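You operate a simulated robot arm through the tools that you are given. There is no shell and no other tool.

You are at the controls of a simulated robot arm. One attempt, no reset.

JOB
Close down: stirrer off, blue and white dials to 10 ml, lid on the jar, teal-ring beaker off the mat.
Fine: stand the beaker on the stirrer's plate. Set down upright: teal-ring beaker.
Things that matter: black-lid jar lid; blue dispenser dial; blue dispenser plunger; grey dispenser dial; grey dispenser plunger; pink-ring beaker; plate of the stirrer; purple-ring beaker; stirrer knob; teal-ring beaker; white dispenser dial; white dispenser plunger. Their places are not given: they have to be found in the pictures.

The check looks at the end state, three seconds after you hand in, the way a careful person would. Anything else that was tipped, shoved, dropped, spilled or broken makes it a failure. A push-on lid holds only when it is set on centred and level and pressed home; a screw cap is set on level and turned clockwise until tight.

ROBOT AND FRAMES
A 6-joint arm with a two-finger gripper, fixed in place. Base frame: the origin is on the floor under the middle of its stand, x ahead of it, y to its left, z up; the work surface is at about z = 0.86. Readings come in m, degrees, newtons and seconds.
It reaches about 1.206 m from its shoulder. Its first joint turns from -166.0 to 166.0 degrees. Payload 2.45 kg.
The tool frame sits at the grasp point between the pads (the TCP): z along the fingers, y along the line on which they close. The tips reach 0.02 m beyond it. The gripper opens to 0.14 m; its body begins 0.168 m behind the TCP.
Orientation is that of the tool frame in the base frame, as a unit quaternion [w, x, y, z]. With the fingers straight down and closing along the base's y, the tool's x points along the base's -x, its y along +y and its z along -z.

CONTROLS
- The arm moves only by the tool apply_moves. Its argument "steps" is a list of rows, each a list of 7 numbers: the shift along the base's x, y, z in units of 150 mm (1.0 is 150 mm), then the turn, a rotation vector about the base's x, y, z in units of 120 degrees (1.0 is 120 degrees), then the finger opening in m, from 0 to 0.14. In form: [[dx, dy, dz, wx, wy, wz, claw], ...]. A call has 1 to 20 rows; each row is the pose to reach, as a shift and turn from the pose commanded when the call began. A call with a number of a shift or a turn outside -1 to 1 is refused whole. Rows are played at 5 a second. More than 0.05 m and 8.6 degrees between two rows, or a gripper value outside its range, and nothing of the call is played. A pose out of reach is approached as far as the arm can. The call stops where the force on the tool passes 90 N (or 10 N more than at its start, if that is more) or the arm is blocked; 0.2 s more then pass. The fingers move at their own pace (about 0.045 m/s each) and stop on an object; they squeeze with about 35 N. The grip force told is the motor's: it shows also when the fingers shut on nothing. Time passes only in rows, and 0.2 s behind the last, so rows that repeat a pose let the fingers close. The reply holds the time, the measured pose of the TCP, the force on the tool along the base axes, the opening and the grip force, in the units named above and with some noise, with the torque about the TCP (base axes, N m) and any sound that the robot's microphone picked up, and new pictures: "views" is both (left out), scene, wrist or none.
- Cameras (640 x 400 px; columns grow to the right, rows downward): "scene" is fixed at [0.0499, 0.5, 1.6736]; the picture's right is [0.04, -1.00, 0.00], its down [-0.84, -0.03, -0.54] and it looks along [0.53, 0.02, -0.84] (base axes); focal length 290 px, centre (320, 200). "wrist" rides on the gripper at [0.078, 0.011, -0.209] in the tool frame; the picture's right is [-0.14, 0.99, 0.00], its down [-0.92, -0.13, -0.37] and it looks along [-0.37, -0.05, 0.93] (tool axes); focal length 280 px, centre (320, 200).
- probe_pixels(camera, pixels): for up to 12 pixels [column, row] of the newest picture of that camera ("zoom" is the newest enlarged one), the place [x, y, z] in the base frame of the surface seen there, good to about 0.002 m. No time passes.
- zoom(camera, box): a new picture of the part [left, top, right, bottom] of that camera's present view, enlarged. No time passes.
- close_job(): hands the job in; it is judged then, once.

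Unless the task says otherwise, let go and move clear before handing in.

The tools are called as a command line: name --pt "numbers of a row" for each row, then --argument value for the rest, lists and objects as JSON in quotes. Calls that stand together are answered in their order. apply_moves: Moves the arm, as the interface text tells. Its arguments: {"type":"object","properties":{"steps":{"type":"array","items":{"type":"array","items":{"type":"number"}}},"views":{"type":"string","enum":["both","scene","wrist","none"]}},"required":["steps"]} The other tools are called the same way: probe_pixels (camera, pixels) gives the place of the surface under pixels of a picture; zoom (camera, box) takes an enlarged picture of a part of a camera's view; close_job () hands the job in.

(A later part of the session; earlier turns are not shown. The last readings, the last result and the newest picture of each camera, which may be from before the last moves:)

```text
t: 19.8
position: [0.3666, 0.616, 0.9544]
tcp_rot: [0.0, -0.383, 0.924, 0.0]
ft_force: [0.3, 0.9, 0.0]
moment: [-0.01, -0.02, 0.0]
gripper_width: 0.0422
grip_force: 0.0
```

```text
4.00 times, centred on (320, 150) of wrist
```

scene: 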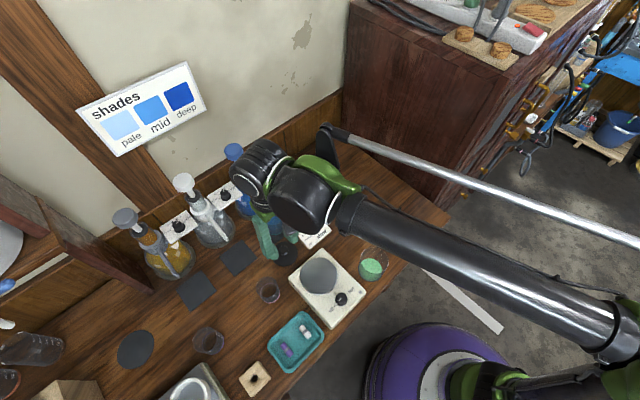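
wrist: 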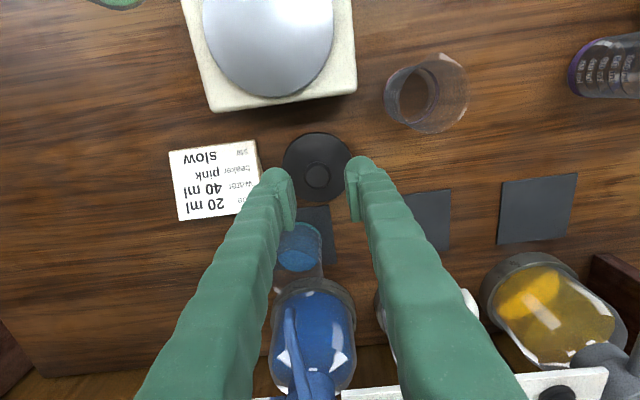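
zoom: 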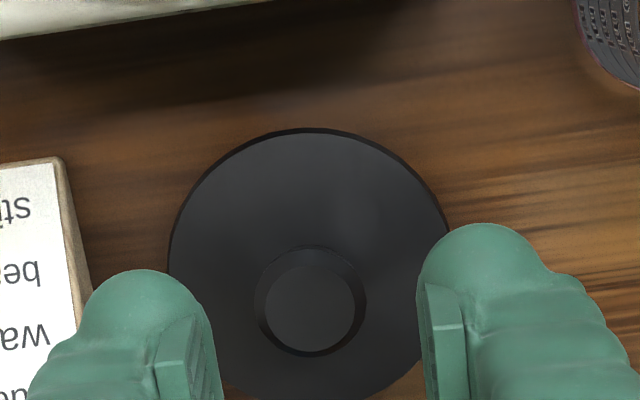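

The lid knob is centred between the fingers. I'll lower to z≈0.898 and close on it.

apply_moves --pt "0 0 -0.19 0 0 0 0.042" --pt "0 0 -0.376 0 0 0 0.042" --pt "0 0 -0.376 0 0 0 0.042" --pt "0 0 -0.376 0 0 0 0.0" --pt "0 0 -0.376 0 0 0 0.0" --pt "0 0 -0.376 0 0 0 0.0" --pt "0 0 -0.376 0 0 0 0.0" --views "both"

zoom --camera "wrist" --box '[240, 120, 400, 220]'

```text
t: 21.4
position: [0.3649, 0.617, 0.8967]
tcp_rot: [-0.001, -0.383, 0.924, 0.0]
ft_force: [-0.3, -0.1, 0.1]
moment: [-0.01, 0.01, -0.04]
gripper_width: 0.0233
grip_force: 35.0
```

scene: 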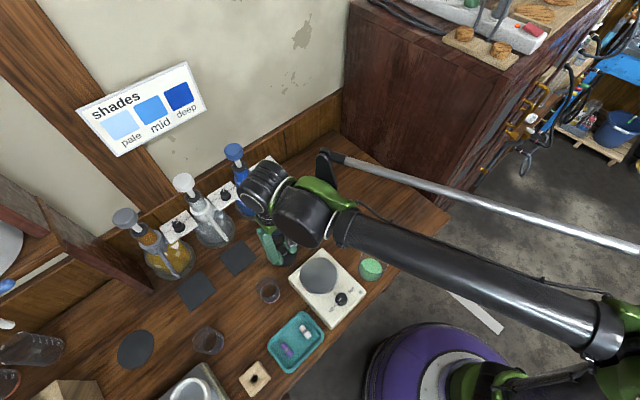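
wrist: 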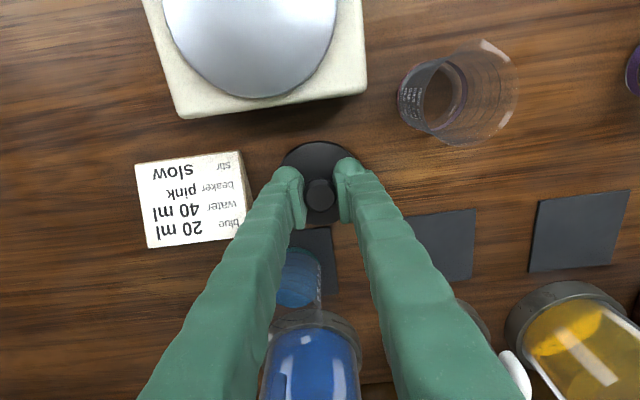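

```text
4.00 times, centred on (320, 170) of wrist
```

zoom: 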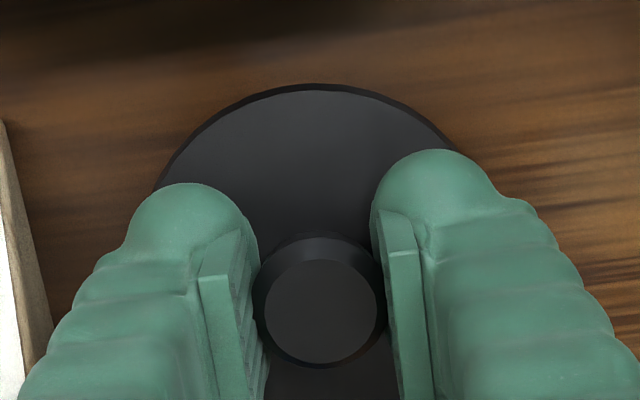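

The lid knob is gripped at 23.3 mm opening with no side load. I'll lift it straight up.

apply_moves --pt "0 0 0.1 0 0 0 0.0" --pt "0 0 0.3 0 0 0 0.0" --pt "0 0 0.55 0 0 0 0.0" --pt "0 0 0.8 0 0 0 0.0" --pt "0 0 1.0 0 0 0 0.0" --pt "0 0 1.0 0 0 0 0.0" --views "both"

zoom --camera "scene" --box '[340, 235, 404, 285]'

```text
t: 22.8
position: [0.3659, 0.6183, 1.0455]
tcp_rot: [0.0, -0.382, 0.924, 0.0]
ft_force: [-0.3, 0.8, -1.0]
moment: [0.04, 0.0, -0.01]
gripper_width: 0.0231
grip_force: 34.7
```

scene: 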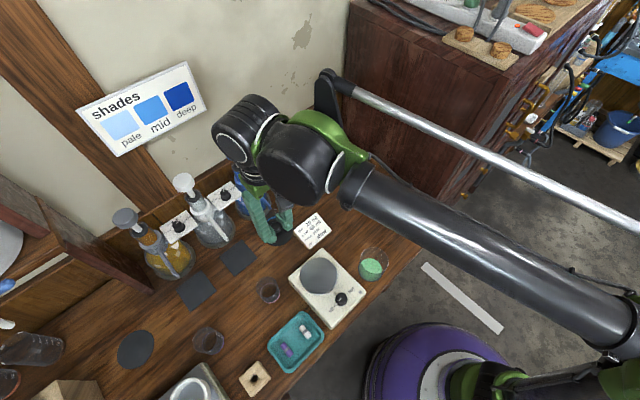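
wrist: 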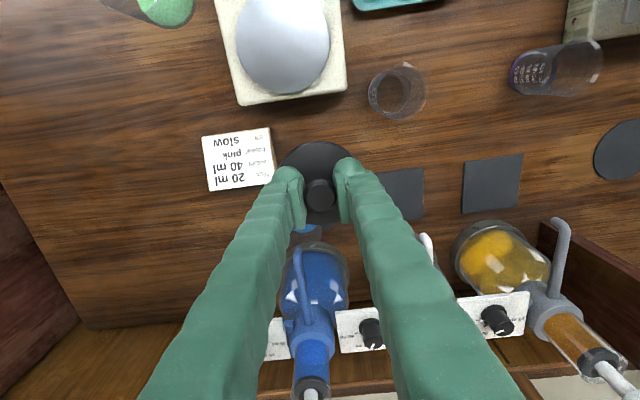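

```text
8.00 times, centred on (372, 260) of scene
```

zoom: 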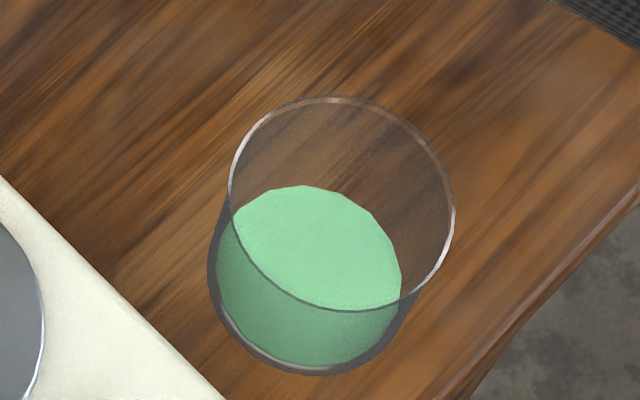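

probe_pixels --camera "zoom" --pixels '[[230, 185], [229, 170], [454, 215], [448, 240], [330, 98], [300, 102], [390, 115], [340, 311], [240, 240], [320, 250], [310, 372], [212, 290]]'

```text
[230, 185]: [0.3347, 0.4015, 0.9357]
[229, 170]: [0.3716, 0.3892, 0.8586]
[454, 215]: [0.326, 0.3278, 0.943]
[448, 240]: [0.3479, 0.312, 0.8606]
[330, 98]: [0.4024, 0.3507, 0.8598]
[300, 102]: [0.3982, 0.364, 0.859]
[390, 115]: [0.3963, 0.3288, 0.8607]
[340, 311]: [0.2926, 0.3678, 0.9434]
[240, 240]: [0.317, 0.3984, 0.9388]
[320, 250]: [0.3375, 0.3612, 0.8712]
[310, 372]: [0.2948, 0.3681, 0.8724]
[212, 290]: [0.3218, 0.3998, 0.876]
```

The jar's rim is at z≈0.943, centred near (0.328, 0.366). I'll carry the lid toward it and stop short, so the wrist camera can measure the rim from above.

apply_moves --pt "0.05 -0.25 0.1 0 0 0 0.0" --pt "0.1 -0.5 0.1 0 0 0 0.0" --pt "0.16 -0.75 0.1 0 0 0 0.0" --pt "0.2 -1.0 0.1 0 0 0 0.0" --pt "0.2 -1.0 0.1 0 0 0 0.0" --pt "0.2 -1.0 0.1 0 0 0 0.0" --views "both"

zoom --camera "wrist" --box '[240, 0, 400, 100]'

```text
t: 24.2
position: [0.3984, 0.4672, 1.0598]
tcp_rot: [0.0, -0.383, 0.924, 0.0]
ft_force: [-0.9, -0.4, -0.4]
moment: [-0.05, -0.01, 0.03]
gripper_width: 0.0229
grip_force: 35.2
```

scene: 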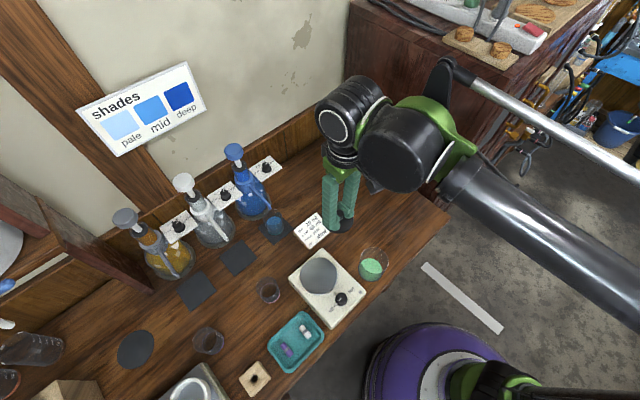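
wrist: 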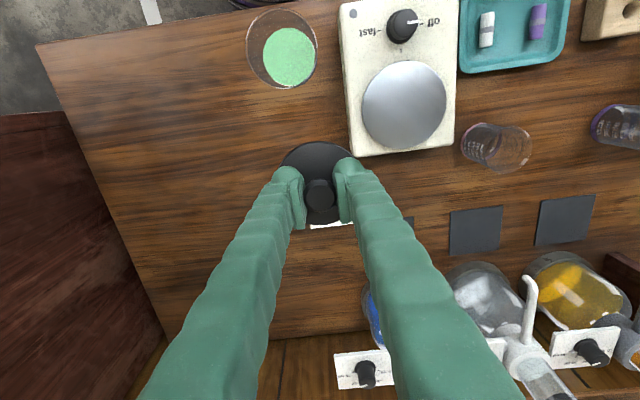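

```text
4.00 times, centred on (320, 50) of wrist
```

zoom: 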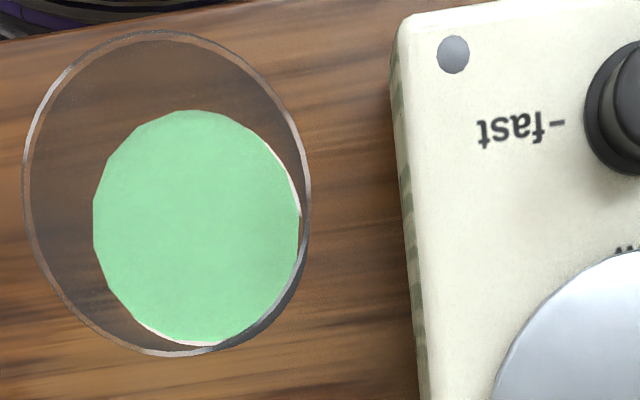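

The rim is clear in this zoom, an ellipse from (23,180) to (308,180). I'll probe points around it, plus the held lid's outline.

probe_pixels --camera "zoom" --pixels '[[26, 160], [26, 200], [305, 160], [306, 200], [150, 34], [120, 37], [160, 353], [190, 352], [60, 90], [260, 85], [70, 295], [275, 305]]'

probe_pixels --camera "wrist" --pixels '[[319, 143], [284, 165], [353, 158], [320, 224], [300, 150], [340, 148], [319, 192], [307, 192], [331, 192], [319, 205], [319, 160], [319, 180]]'

```text
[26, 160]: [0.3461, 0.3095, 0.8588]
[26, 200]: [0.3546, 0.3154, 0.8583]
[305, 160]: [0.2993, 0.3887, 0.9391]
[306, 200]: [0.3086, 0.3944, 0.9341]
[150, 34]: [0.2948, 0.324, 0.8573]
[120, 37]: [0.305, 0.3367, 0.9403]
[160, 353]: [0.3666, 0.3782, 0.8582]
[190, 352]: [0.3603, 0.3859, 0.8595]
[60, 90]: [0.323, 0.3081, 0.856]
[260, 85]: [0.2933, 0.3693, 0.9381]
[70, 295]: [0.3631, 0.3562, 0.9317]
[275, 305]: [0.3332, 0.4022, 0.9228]
```

```text
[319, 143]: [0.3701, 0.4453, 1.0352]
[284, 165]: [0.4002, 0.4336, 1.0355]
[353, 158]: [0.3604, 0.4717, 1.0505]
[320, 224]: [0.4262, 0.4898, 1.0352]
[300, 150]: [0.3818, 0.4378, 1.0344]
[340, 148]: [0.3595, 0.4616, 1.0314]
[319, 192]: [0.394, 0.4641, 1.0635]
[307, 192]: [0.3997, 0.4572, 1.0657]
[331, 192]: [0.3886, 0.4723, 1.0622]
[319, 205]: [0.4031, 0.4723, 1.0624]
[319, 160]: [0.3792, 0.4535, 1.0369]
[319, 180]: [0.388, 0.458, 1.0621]
```

The jar rim fits a circle of r≈0.0377 centred near (0.330, 0.3665). I'll zoom on the held lid to find its centre relative to the TCP.

zoom --camera "wrist" --box '[256, 135, 384, 235]'

```text
4.00 times, centred on (320, 185) of wrist
```

zoom: 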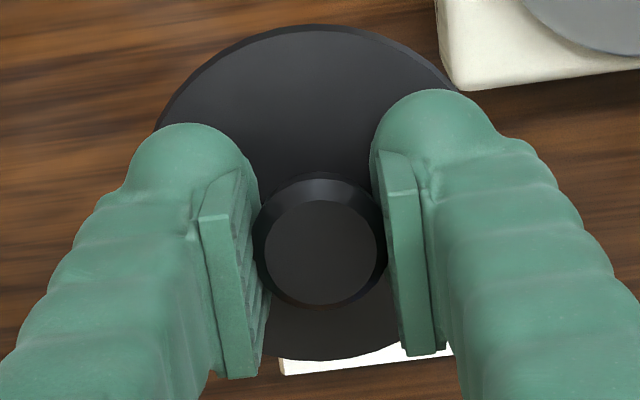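

The lid's centre is within 2 mm of the TCP. I'll move it over the jar to hover about 12 mm above the rim, then check alignment.

apply_moves --pt "-0.15 -0.22 0 0 0 0 0.0" --pt "-0.3 -0.45 0 0 0 0 0.0" --pt "-0.461 -0.679 0 0 0 0 0.0" --pt "-0.461 -0.679 -0.2 0 0 0 0.0" --pt "-0.461 -0.679 -0.38 0 0 0 0.0" --pt "-0.461 -0.679 -0.44 0 0 0 0.0" --pt "-0.461 -0.679 -0.44 0 0 0 0.0" --views "both"

zoom --camera "scene" --box '[332, 220, 412, 290]'

zoom --camera "wrist" --box '[256, 135, 384, 235]'

```text
t: 25.8
position: [0.3263, 0.3634, 0.9938]
tcp_rot: [0.0, -0.382, 0.924, 0.001]
ft_force: [-0.5, 1.5, -0.8]
moment: [0.01, -0.02, 0.0]
gripper_width: 0.0229
grip_force: 34.8
```

scene: 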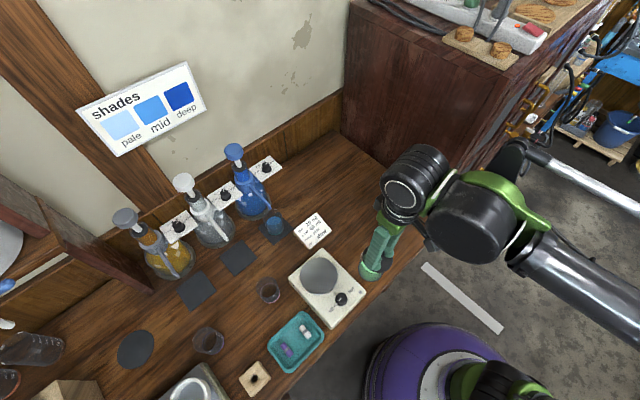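
wrist: 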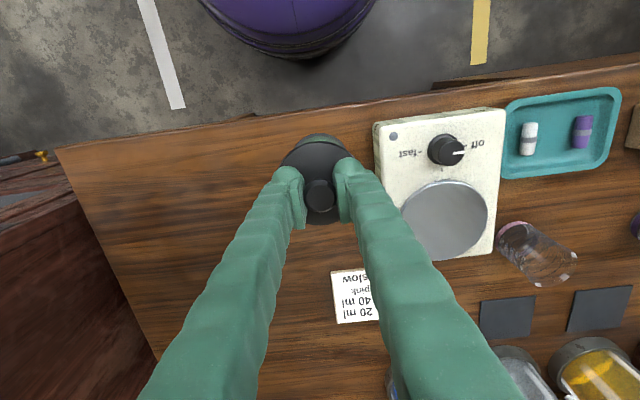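

```text
5.71 times, centred on (372, 255) of scene
```

zoom: 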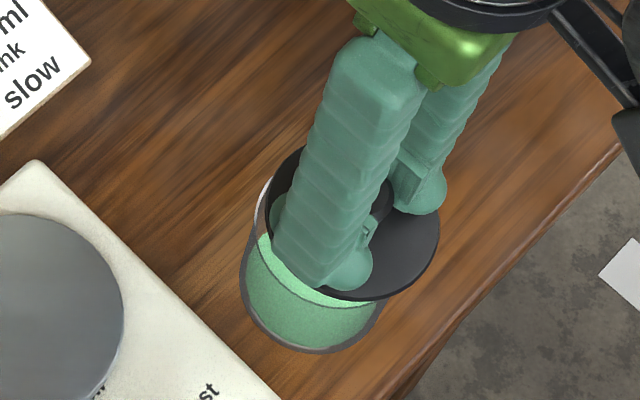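

```text
4.00 times, centred on (320, 185) of wrist
```

zoom: 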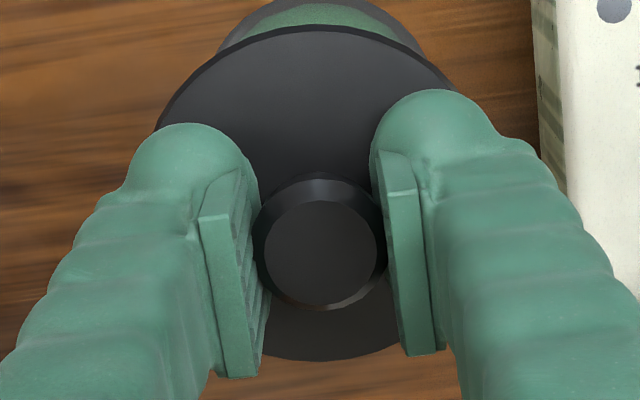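

TCP reads (0.3263, 0.3634), about 3 mm short of the target. I'll let it settle and look closely at the lid against the rim.

apply_moves --pt "0 0 0 0 0 0 0.0" --pt "0 0 0 0 0 0 0.0" --views "none"

zoom --camera "scene" --box '[352, 240, 400, 290]'

```text
t: 26.4
position: [0.3261, 0.363, 0.994]
tcp_rot: [0.0, -0.383, 0.924, 0.0]
ft_force: [0.0, 0.1, -1.2]
moment: [0.02, 0.01, -0.01]
gripper_width: 0.0227
grip_force: 34.5
```

```text
8.00 times, centred on (376, 265) of scene
```

zoom: 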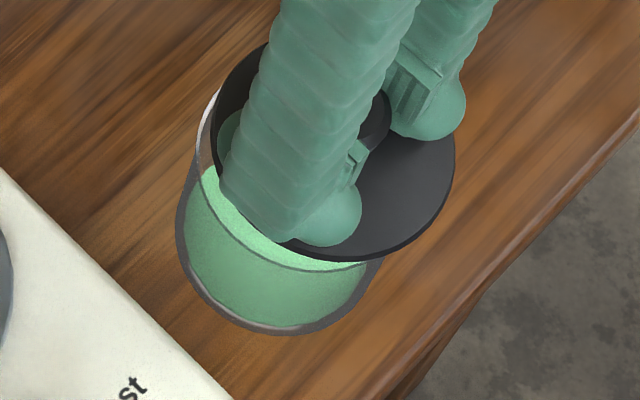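

TCP has settled at (0.3261, 0.3630), and both cameras say the lid needs about +4 mm x and +3 mm y. I'll apply that and look again.

apply_moves --pt "0.025 0.02 0 0 0 0 0.0" --pt "0.025 0.02 0 0 0 0 0.0" --pt "0.025 0.02 0 0 0 0 0.0" --views "both"

zoom --camera "scene" --box '[352, 240, 400, 290]'

zoom --camera "wrist" --box '[270, 120, 370, 180]'

```text
t: 27.2
position: [0.3291, 0.3651, 0.9944]
tcp_rot: [0.0, -0.382, 0.924, 0.0]
ft_force: [-0.2, 0.6, -1.0]
moment: [-0.06, 0.0, 0.06]
gripper_width: 0.0229
grip_force: 34.3
```

scene: 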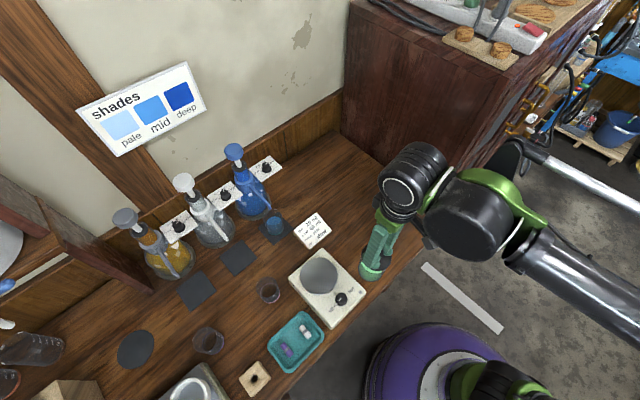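
wrist: 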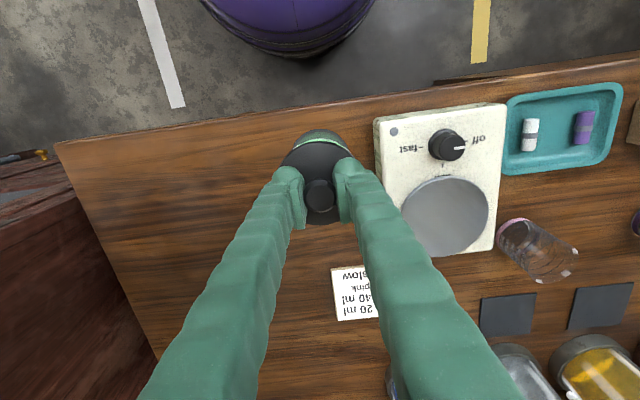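

```text
8.00 times, centred on (376, 265) of scene
```

zoom: 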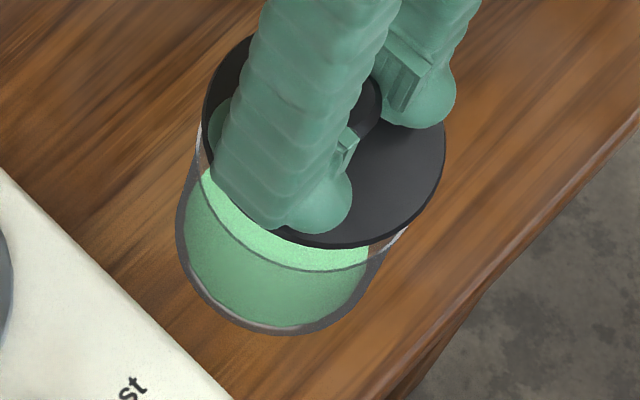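

```text
6.40 times, centred on (320, 150) of wrist
```

zoom: 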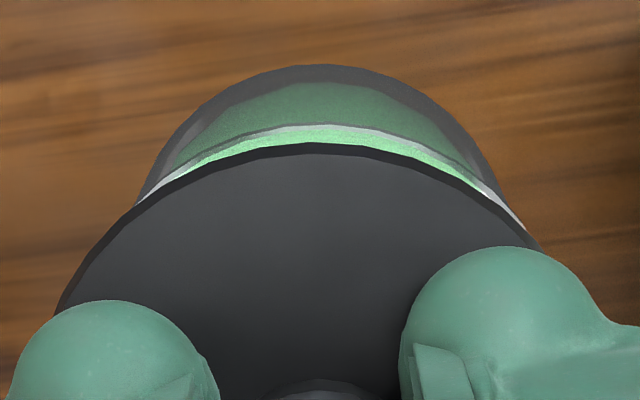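

The lid is now within about 1.5 mm of the jar axis in both views. I'll shift a last 1 mm and descend to just above rim contact.

apply_moves --pt "0.006 0.006 0 0 0 0 0.0" --pt "0.006 0.006 -0.04 0 0 0 0.0" --pt "0.006 0.006 -0.07 0 0 0 0.0" --pt "0.006 0.006 -0.085 0 0 0 0.0" --pt "0.006 0.006 -0.085 0 0 0 0.0" --views "both"

zoom --camera "scene" --box '[352, 240, 400, 290]'

zoom --camera "wrist" --box '[270, 120, 370, 180]'

```text
t: 28.4
position: [0.3325, 0.3656, 0.9819]
tcp_rot: [-0.001, -0.383, 0.924, 0.0]
ft_force: [0.6, 0.3, -0.6]
moment: [0.03, -0.01, 0.03]
gripper_width: 0.0228
grip_force: 35.2
```

scene: 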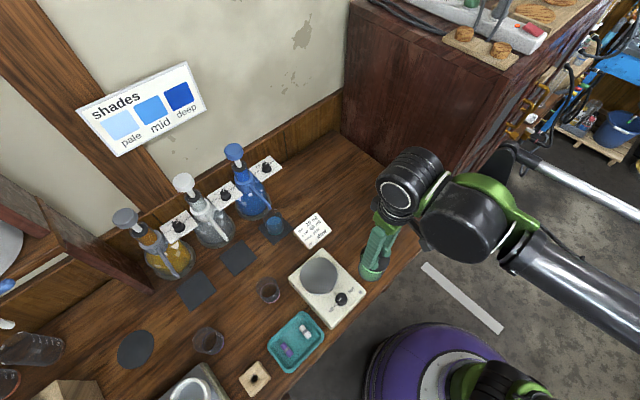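
wrist: 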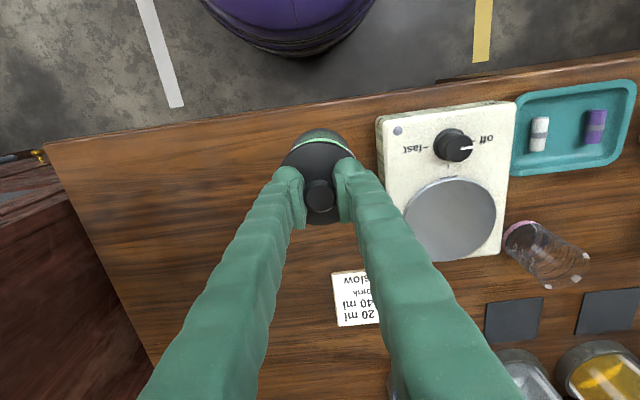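

```text
8.00 times, centred on (376, 265) of scene
```

zoom: 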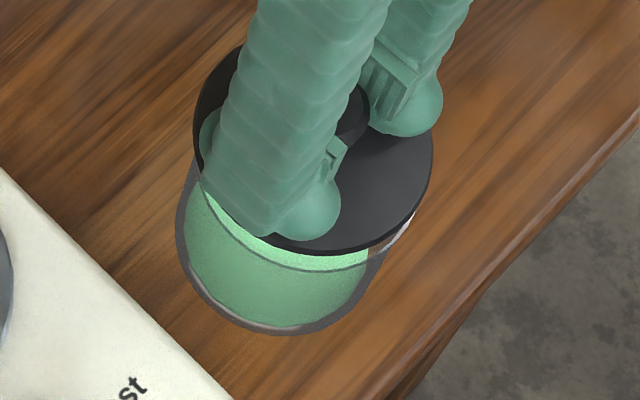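

```text
6.40 times, centred on (320, 150) of wrist
```

zoom: 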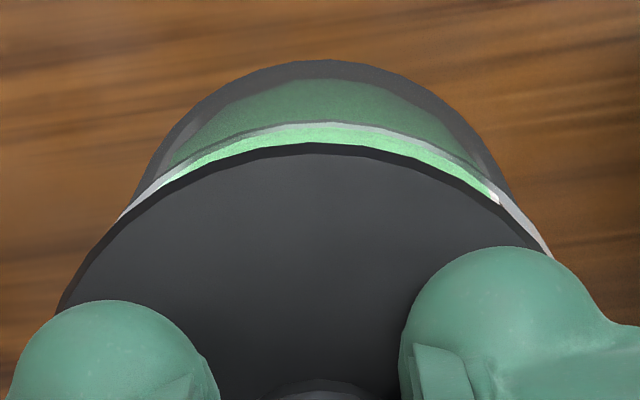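

TCP reads x=0.3325, and both views agree the lid is about 1.5 mm too far +x. I'll correct that and come down onto the rim in small steps, watching the force.

apply_moves --pt "-0.01 -0.004 0 0 0 0 0.0" --pt "-0.01 -0.004 0 0 0 0 0.0" --pt "-0.01 -0.004 0 0 0 0 0.0" --views "none"

zoom --camera "scene" --box '[352, 240, 400, 290]'

zoom --camera "wrist" --box '[270, 120, 370, 180]'

```text
t: 29.2
position: [0.33, 0.3663, 0.9834]
tcp_rot: [0.0, -0.382, 0.924, 0.0]
ft_force: [0.4, 0.7, 0.4]
moment: [-0.02, -0.02, 0.02]
gripper_width: 0.0229
grip_force: 35.3
```

```text
8.00 times, centred on (376, 265) of scene
```

zoom: 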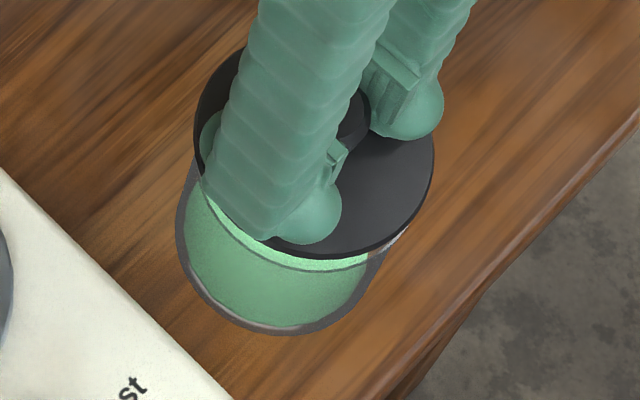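

```text
6.40 times, centred on (320, 150) of wrist
```

zoom: 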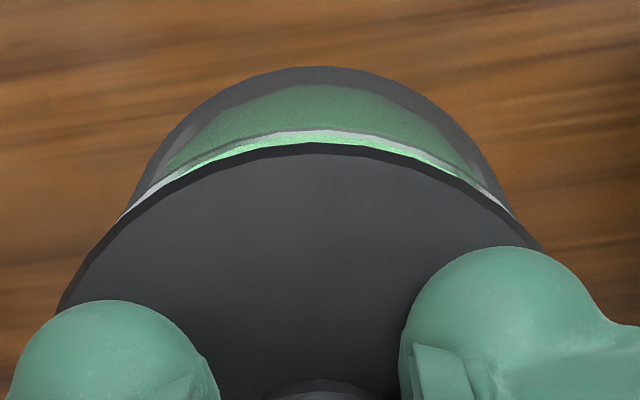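

The rim now sits where alignment predicts (wrist zoom row 130, symmetric left and right), within about 0.6 mm. I'll lower 10 mm in small steps.

apply_moves --pt "0 0 -0.015 0 0 0 0.0" --pt "0 0 -0.03 0 0 0 0.0" --pt "0 0 -0.04 0 0 0 0.0" --pt "0 0 -0.05 0 0 0 0.0" --pt "0 0 -0.06 0 0 0 0.0" --pt "0 0 -0.067 0 0 0 0.0" --pt "0 0 -0.067 0 0 0 0.0" --views "both"

zoom --camera "scene" --box '[352, 240, 400, 290]'

```text
t: 30.8
position: [0.3308, 0.3656, 0.9729]
tcp_rot: [0.001, -0.382, 0.924, 0.0]
ft_force: [4.1, -1.8, 43.3]
moment: [-0.02, -0.05, 0.0]
gripper_width: 0.0227
grip_force: 35.1
```

scene: 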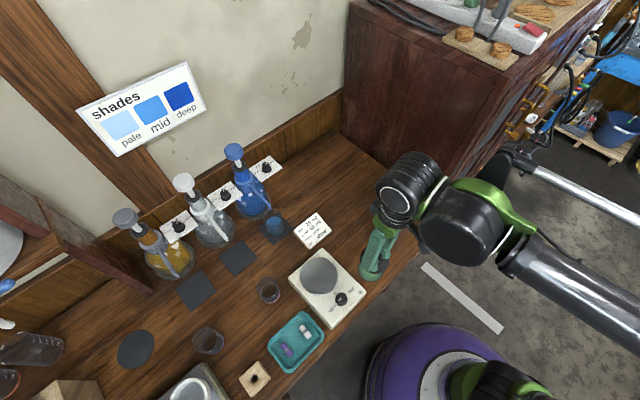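
wrist: 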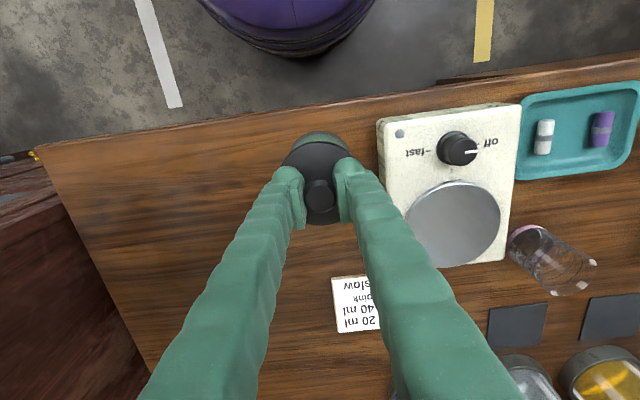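

```text
8.00 times, centred on (376, 265) of scene
```

zoom: 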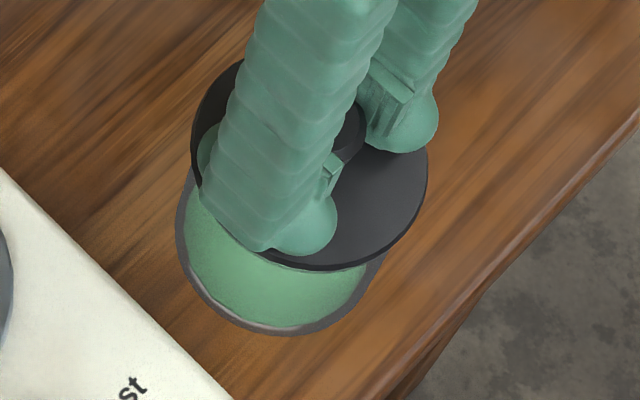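

Contact: 43 N up at z=0.9729, and the lid now looks flush on the rim. I'll press a little further to drive it home, watching for a click or a step in z.

apply_moves --pt "0 0 -0.006 0 0 0 0.0" --pt "0 0 -0.012 0 0 0 0.0" --pt "0 0 -0.012 0 0 0 0.0" --views "none"

```text
t: 31.6
position: [0.3302, 0.3664, 0.9713]
tcp_rot: [0.001, -0.383, 0.924, 0.0]
ft_force: [-2.5, -2.4, 25.5]
moment: [-0.02, 0.3, 0.0]
gripper_width: 0.0226
grip_force: 34.8
stopped in row 3: the force on the tool passed its limit at 92 N (the readings are from after the stop); the commanded pose is now the measured one
```

The press peaked at 92 N and stopped with z≈0.971. I'll check how the lid sits before letting go.

zoom --camera "scene" --box '[352, 240, 400, 290]'

apply_moves --pt "0 0 0 0 0 0 0.04" --pt "0 0 0 0 0 0 0.042" --pt "0 0 0 0 0 0 0.042" --pt "0 0 0.1 0 0 0 0.042" --pt "0 0 0.3 0 0 0 0.042" --pt "0 0 0.55 0 0 0 0.042" --pt "0 0 0.8 0 0 0 0.042" --views "both"

zoom --camera "scene" --box '[352, 240, 400, 290]'

zoom --camera "wrist" --box '[260, 90, 388, 170]'

```text
8.00 times, centred on (376, 265) of scene
```

zoom: 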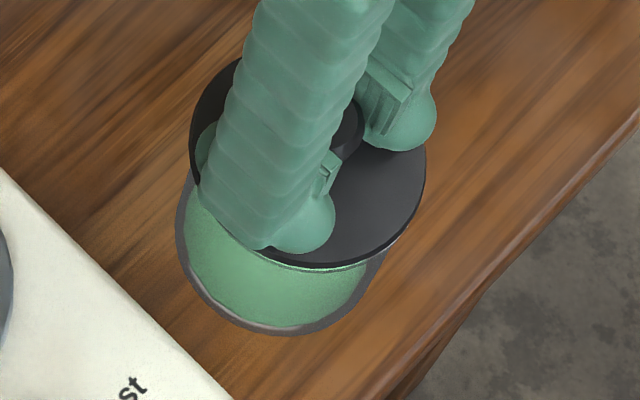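

```text
t: 33.2
position: [0.3309, 0.3675, 1.0909]
tcp_rot: [0.0, -0.383, 0.924, 0.0]
ft_force: [-0.2, 0.1, -0.7]
moment: [-0.02, -0.02, -0.01]
gripper_width: 0.0418
grip_force: 0.0
```

scene: 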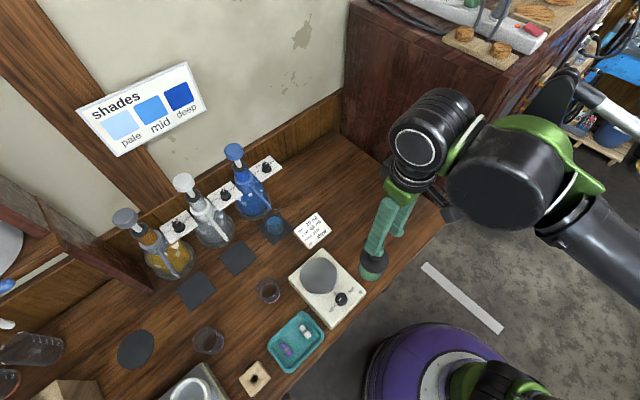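
wrist: 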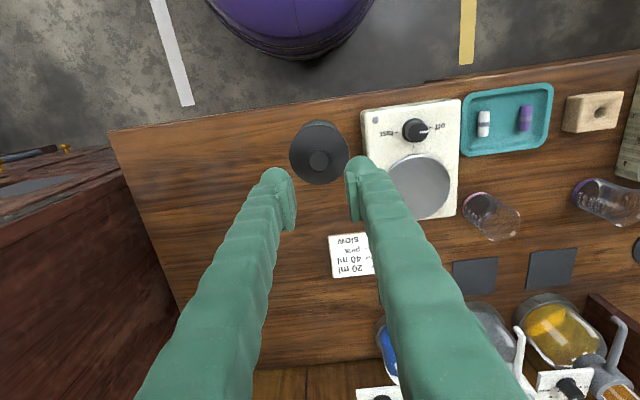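

```text
8.00 times, centred on (376, 265) of scene
```

zoom: 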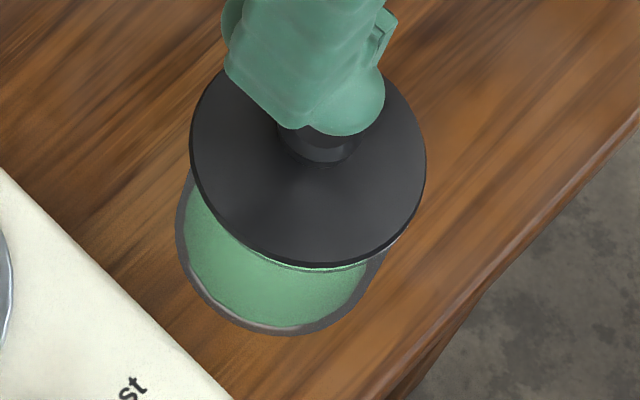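

```text
5.00 times, centred on (324, 130) of wrist
```

zoom: 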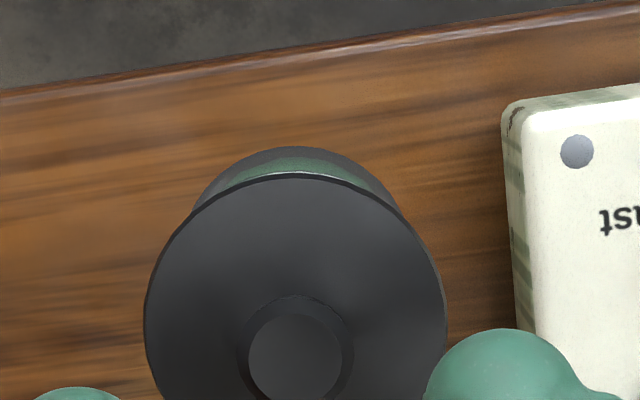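

The lid sits centred on the jar with no visible gap. I'll probe points on it to check that it is level.

probe_pixels --camera "zoom" --pixels '[[160, 310], [430, 310], [295, 195], [220, 250], [380, 250], [295, 355], [200, 220], [390, 220], [295, 240]]'

probe_pixels --camera "scene" --pixels '[[362, 255], [387, 255], [375, 270], [375, 271], [366, 266], [384, 266], [368, 250], [385, 248]]'

```text
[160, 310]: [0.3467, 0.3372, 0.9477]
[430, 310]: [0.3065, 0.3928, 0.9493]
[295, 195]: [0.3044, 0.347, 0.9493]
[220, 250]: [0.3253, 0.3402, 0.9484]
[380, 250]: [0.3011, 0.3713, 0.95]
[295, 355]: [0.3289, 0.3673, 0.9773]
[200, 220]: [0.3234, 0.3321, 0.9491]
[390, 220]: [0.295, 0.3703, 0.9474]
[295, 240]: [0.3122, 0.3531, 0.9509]
```

```text
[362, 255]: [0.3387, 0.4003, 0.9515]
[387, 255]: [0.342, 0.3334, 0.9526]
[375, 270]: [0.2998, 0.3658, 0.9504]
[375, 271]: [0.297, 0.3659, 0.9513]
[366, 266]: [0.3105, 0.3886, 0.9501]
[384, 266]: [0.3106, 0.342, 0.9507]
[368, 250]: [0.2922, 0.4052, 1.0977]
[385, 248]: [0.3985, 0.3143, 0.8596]
```

The lid top reads z≈0.949–0.951 all around, so it is level. To be sure it is home, I'll close the fingers and press straight down on the knob's top (z≈0.977).

apply_moves --pt "0 0 0 0 0 0 0.0" --pt "0 0 -0.1 0 0 0 0.0" --pt "0 0 -0.3 0 0 0 0.0" --pt "0 0 -0.5 0 0 0 0.0" --pt "0 0 -0.58 0 0 0 0.0" --pt "0 0 -0.58 0 0 0 0.0" --views "both"

zoom --camera "wrist" --box '[260, 110, 388, 190]'

```text
t: 34.6
position: [0.3318, 0.3642, 1.0032]
tcp_rot: [0.0, -0.382, 0.924, 0.0]
ft_force: [0.3, -1.1, 0.3]
moment: [-0.01, 0.0, 0.01]
gripper_width: 0.0
grip_force: 29.3
```

scene: 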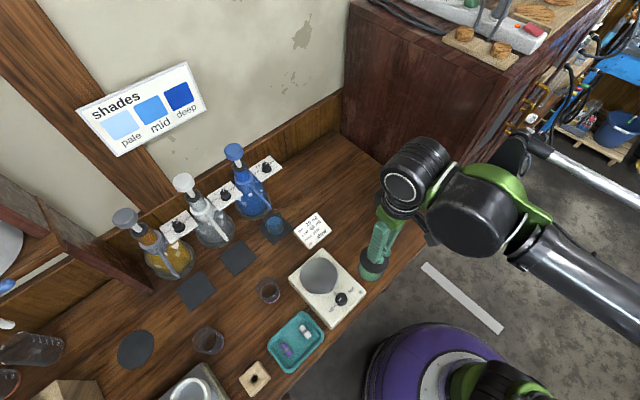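
wrist: 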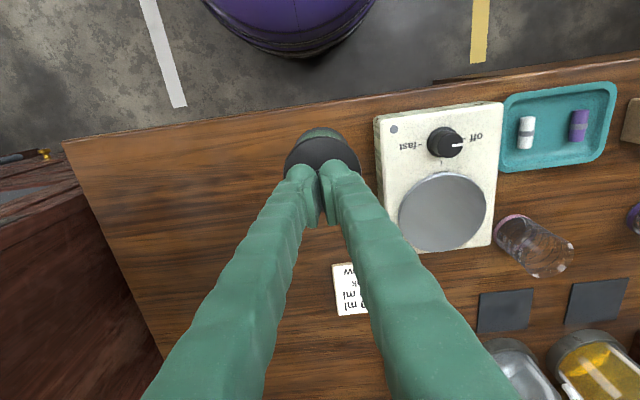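

```text
5.00 times, centred on (324, 150) of wrist
```

zoom: 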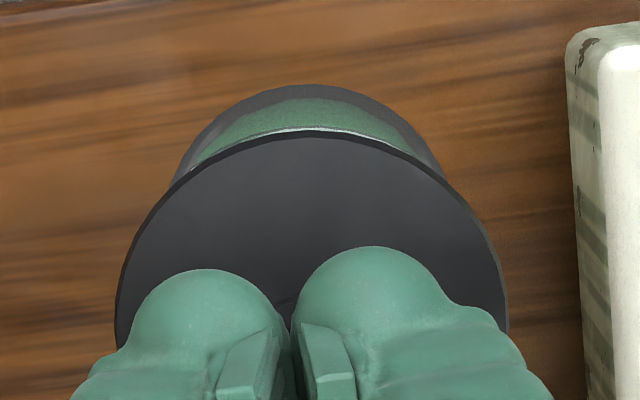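

Closed tips are about 6 mm above the knob and roughly centred. I'll press down in small steps, which will stop at the force limit.

apply_moves --pt "0 0.006 -0.02 0 0 0 0.0" --pt "0 0.006 -0.035 0 0 0 0.0" --pt "0 0.006 -0.045 0 0 0 0.0" --pt "0 0.006 -0.052 0 0 0 0.0" --pt "0 0.006 -0.052 0 0 0 0.0" --views "none"

```text
t: 35.8
position: [0.3312, 0.3655, 0.9975]
tcp_rot: [0.001, -0.383, 0.924, 0.0]
ft_force: [4.0, -4.4, 55.6]
moment: [-0.11, -0.11, -0.01]
gripper_width: 0.0061
grip_force: 29.7
```

55 N with tips at 0.9775, exactly the knob-top height, so it is not yielding. I'll press about 1 mm more to confirm a firm stop.

apply_moves --pt "0 0 -0.005 0 0 0 0.0" --pt "0 0 -0.008 0 0 0 0.0" --pt "0 0 -0.008 0 0 0 0.0" --views "none"

```text
t: 36.3
position: [0.3307, 0.3669, 0.9976]
tcp_rot: [0.001, -0.382, 0.924, -0.001]
ft_force: [-0.2, -8.1, 35.0]
moment: [-0.19, 0.0, -0.01]
gripper_width: 0.0062
grip_force: 30.0
stopped in row 2: the force on the tool passed its limit at 93 N (the readings are from after the stop); the commanded pose is now the measured one
```

The knob top held at 0.9976 with 93 N, so the lid is home. I'll rise clear and check it again while probing the wall near the dials, before working on the dials.

apply_moves --pt "0 0 0.2 0 0 0 0.0" --pt "0 0 0.5 0 0 0 0.03" --pt "0 0 0.8 0 0 0 0.05" --pt "0 0 1.0 0 0 0 0.05" --pt "0 0 1.0 0 0 0 0.05" --views "both"

zoom --camera "scene" --box '[340, 235, 412, 290]'

probe_pixels --camera "scene" --pixels '[[300, 150], [290, 130], [300, 115], [310, 90], [240, 140], [210, 170], [330, 130], [345, 125], [270, 100], [220, 90]]'

```text
t: 37.5
position: [0.3311, 0.3695, 1.1447]
tcp_rot: [0.0, -0.382, 0.924, 0.001]
ft_force: [-0.4, 0.4, 0.1]
moment: [-0.03, -0.03, 0.02]
gripper_width: 0.0498
grip_force: 0.1
```

scene: 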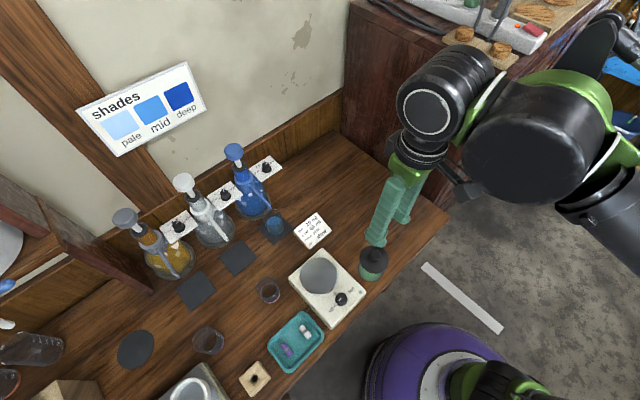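
wrist: 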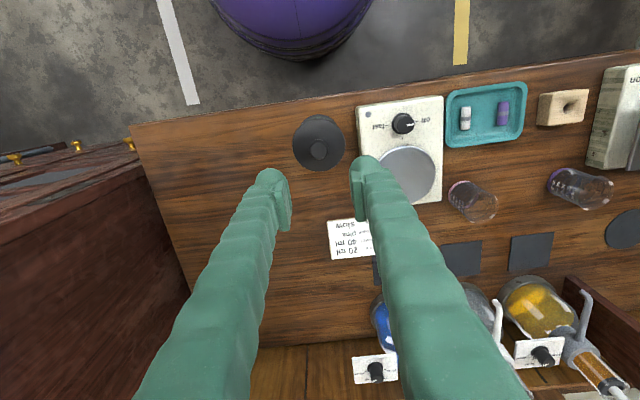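

```text
7.27 times, centred on (376, 262) of scene
```

zoom: 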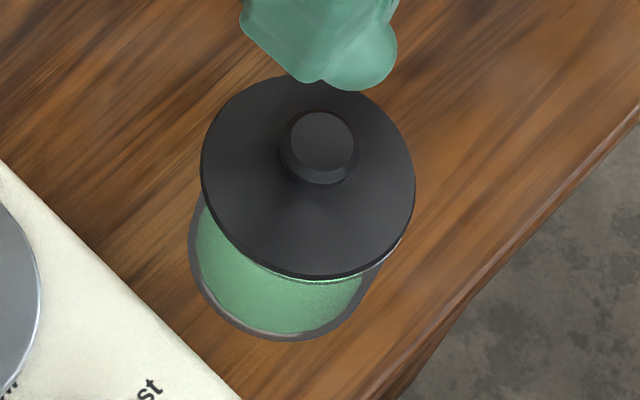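

```text
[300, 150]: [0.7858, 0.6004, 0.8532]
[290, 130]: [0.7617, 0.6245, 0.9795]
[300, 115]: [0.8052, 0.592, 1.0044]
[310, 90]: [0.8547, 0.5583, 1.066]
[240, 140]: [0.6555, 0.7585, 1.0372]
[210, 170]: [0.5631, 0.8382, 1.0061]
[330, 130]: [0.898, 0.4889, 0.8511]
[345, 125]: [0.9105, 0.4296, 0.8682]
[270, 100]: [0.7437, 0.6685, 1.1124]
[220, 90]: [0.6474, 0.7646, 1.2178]
```

The lid is seated well. The wall face is about 0.10–0.12 m behind the dials, so a vertical grip fits there. I'll move toward the blue dial at a safe height while turning the wrist to yaw −45°, so the fingers close perpendicular to the dispenser row.

apply_moves --pt "0.07 0.09 0.15 0 0 -0.07 0.05" --pt "0.14 0.18 0.3 0 0 -0.14 0.05" --pt "0.21 0.27 0.45 0 0 -0.21 0.05" --pt "0.29 0.36 0.6 0 0 -0.28 0.05" --pt "0.36 0.45 0.6 0 0 -0.35 0.05" --pt "0.44 0.54 0.6 0 0 -0.42 0.05" --pt "0.51 0.63 0.6 0 0 -0.49 0.05" --pt "0.58 0.72 0.6 0 0 -0.56 0.05" --pt "0.66 0.81 0.6 0 0 -0.62 0.05" --pt "0.73 0.9 0.6 0 0 -0.69 0.05" --pt "0.8 0.99 0.6 0 0 -0.75 0.05" --views "none"

apply_moves --pt "0.2 0.25 0 0 0 0 0.05" --pt "0.4 0.5 0 0 0 0 0.05" --pt "0.6 0.75 0 0 0 0 0.05" --pt "0.8 1.0 0 0 0 0 0.05" --pt "0.8 1.0 0 0 0 0 0.05" --pt "0.8 1.0 0 0 0 0 0.05" --views "both"

```text
t: 39.9
position: [0.4509, 0.5155, 1.2357]
tcp_rot: [0.001, 0.384, 0.923, 0.0]
ft_force: [-0.9, 0.0, -0.3]
moment: [0.03, -0.01, -0.01]
gripper_width: 0.05
grip_force: 0.0
```

```text
t: 41.3
position: [0.5628, 0.6548, 1.2188]
tcp_rot: [0.001, 0.383, 0.924, 0.0]
ft_force: [0.9, 0.6, 0.8]
moment: [0.0, 0.01, -0.02]
gripper_width: 0.0501
grip_force: 0.0
out of reach, approached as far as the arm can: row 4, 5, 6
```

scene: 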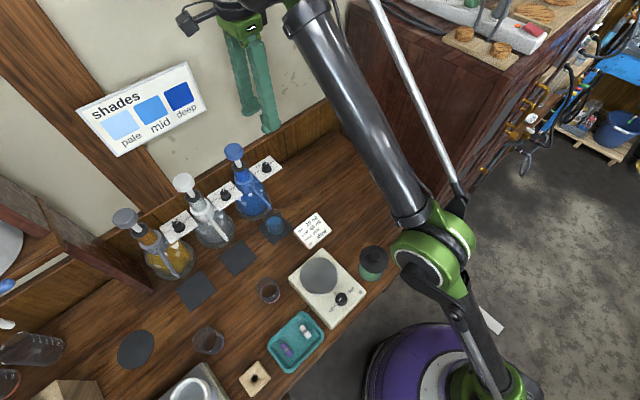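
wrist: 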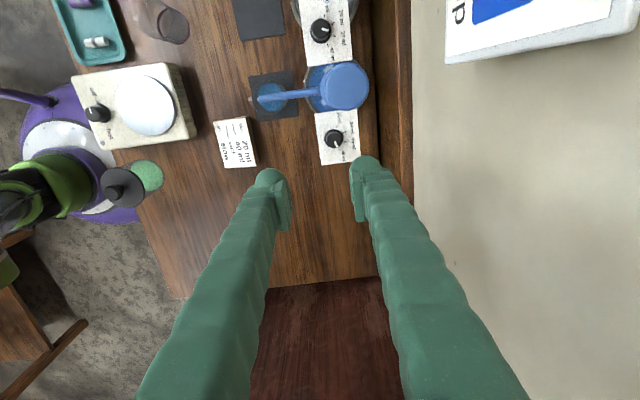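

At this height the arm is at its reach limit, stopped at (0.563, 0.655, 1.219). The blue dial shows at wrist (335,138) and lower heights should reach, so I'll zoom on the dial and measure it.

zoom --camera "wrist" --box '[296, 100, 376, 170]'

```text
5.71 times, centred on (336, 135) of wrist
```

zoom: 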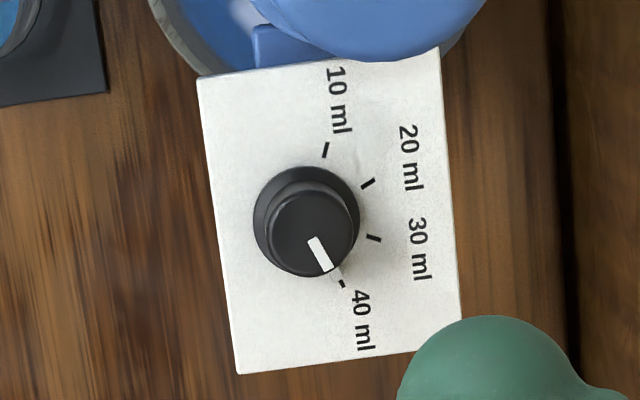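

probe_pixels --camera "zoom" --pixels '[[325, 150], [367, 184], [374, 238], [341, 283], [310, 233], [270, 233], [353, 233], [310, 192], [310, 273], [315, 242], [327, 268], [306, 222]]'

probe_pixels --camera "zoom" --pixels '[[256, 215], [358, 215], [304, 170], [280, 180], [340, 50], [300, 30], [430, 30], [200, 80], [440, 55], [457, 310], [238, 370], [380, 10]]'

probe_pixels --camera "wrist" --pixels '[[320, 32], [322, 28], [345, 85], [324, 88], [367, 85], [345, 63], [345, 107], [290, 95], [268, 97], [330, 5]]'

```text
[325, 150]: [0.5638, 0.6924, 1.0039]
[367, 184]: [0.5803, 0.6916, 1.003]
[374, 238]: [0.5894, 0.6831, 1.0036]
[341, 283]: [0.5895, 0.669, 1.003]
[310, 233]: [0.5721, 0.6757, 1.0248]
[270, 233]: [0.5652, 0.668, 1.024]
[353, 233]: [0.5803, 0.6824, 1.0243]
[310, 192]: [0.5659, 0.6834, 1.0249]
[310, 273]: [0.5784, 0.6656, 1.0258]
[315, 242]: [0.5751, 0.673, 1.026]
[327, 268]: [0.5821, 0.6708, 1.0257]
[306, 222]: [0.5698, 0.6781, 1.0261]
```

```text
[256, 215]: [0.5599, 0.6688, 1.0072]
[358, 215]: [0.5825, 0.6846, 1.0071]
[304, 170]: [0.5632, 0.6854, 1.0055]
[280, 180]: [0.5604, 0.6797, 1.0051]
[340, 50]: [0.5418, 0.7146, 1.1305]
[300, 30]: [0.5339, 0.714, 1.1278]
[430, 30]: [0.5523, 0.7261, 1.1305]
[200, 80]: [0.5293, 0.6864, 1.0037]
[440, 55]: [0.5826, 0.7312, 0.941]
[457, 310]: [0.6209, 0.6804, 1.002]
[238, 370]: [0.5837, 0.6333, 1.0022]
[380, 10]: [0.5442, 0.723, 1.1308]
```

```text
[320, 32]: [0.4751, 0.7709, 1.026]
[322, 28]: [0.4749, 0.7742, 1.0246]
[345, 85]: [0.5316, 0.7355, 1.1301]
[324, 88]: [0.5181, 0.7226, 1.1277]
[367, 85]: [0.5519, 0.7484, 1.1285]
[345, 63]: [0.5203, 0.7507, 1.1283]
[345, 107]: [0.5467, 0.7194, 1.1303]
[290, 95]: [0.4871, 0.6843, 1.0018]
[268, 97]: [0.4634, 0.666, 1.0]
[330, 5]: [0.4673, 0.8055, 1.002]
```

Ticks are 45° apart (10 ml at +112.5° in base, 40 ml at −22.5°), and the blue pointer is on 40 ml, so it needs +135° CCW. I'll descend a little and see whether the reach clears up.

apply_moves --pt "0 0 -0.2 0 0 0 0.05" --pt "0 0 -0.4 0 0 0 0.05" --pt "0 0 -0.6 0 0 0 0.05" --pt "0 0 -0.6 0 0 0 0.05" --views "both"

```text
t: 42.3
position: [0.5622, 0.6542, 1.1275]
tcp_rot: [0.0, 0.382, 0.924, 0.0]
ft_force: [-0.1, -1.3, 0.1]
moment: [0.03, 0.05, 0.01]
gripper_width: 0.05
grip_force: 0.0
```

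scene: 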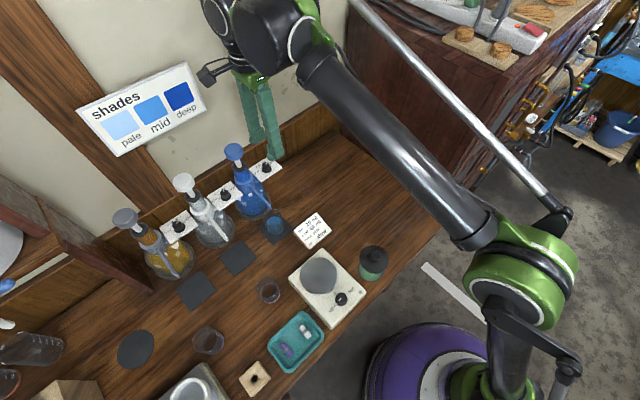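
wrist: 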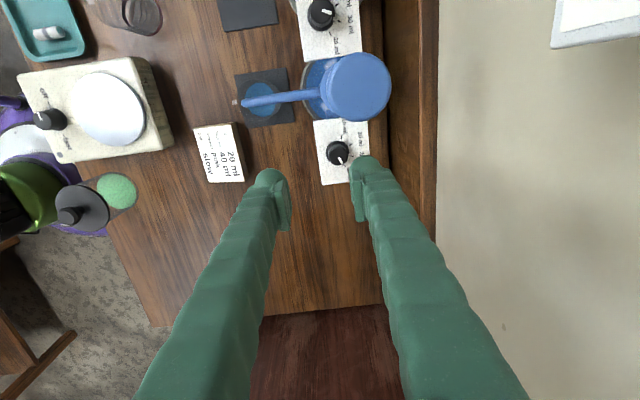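

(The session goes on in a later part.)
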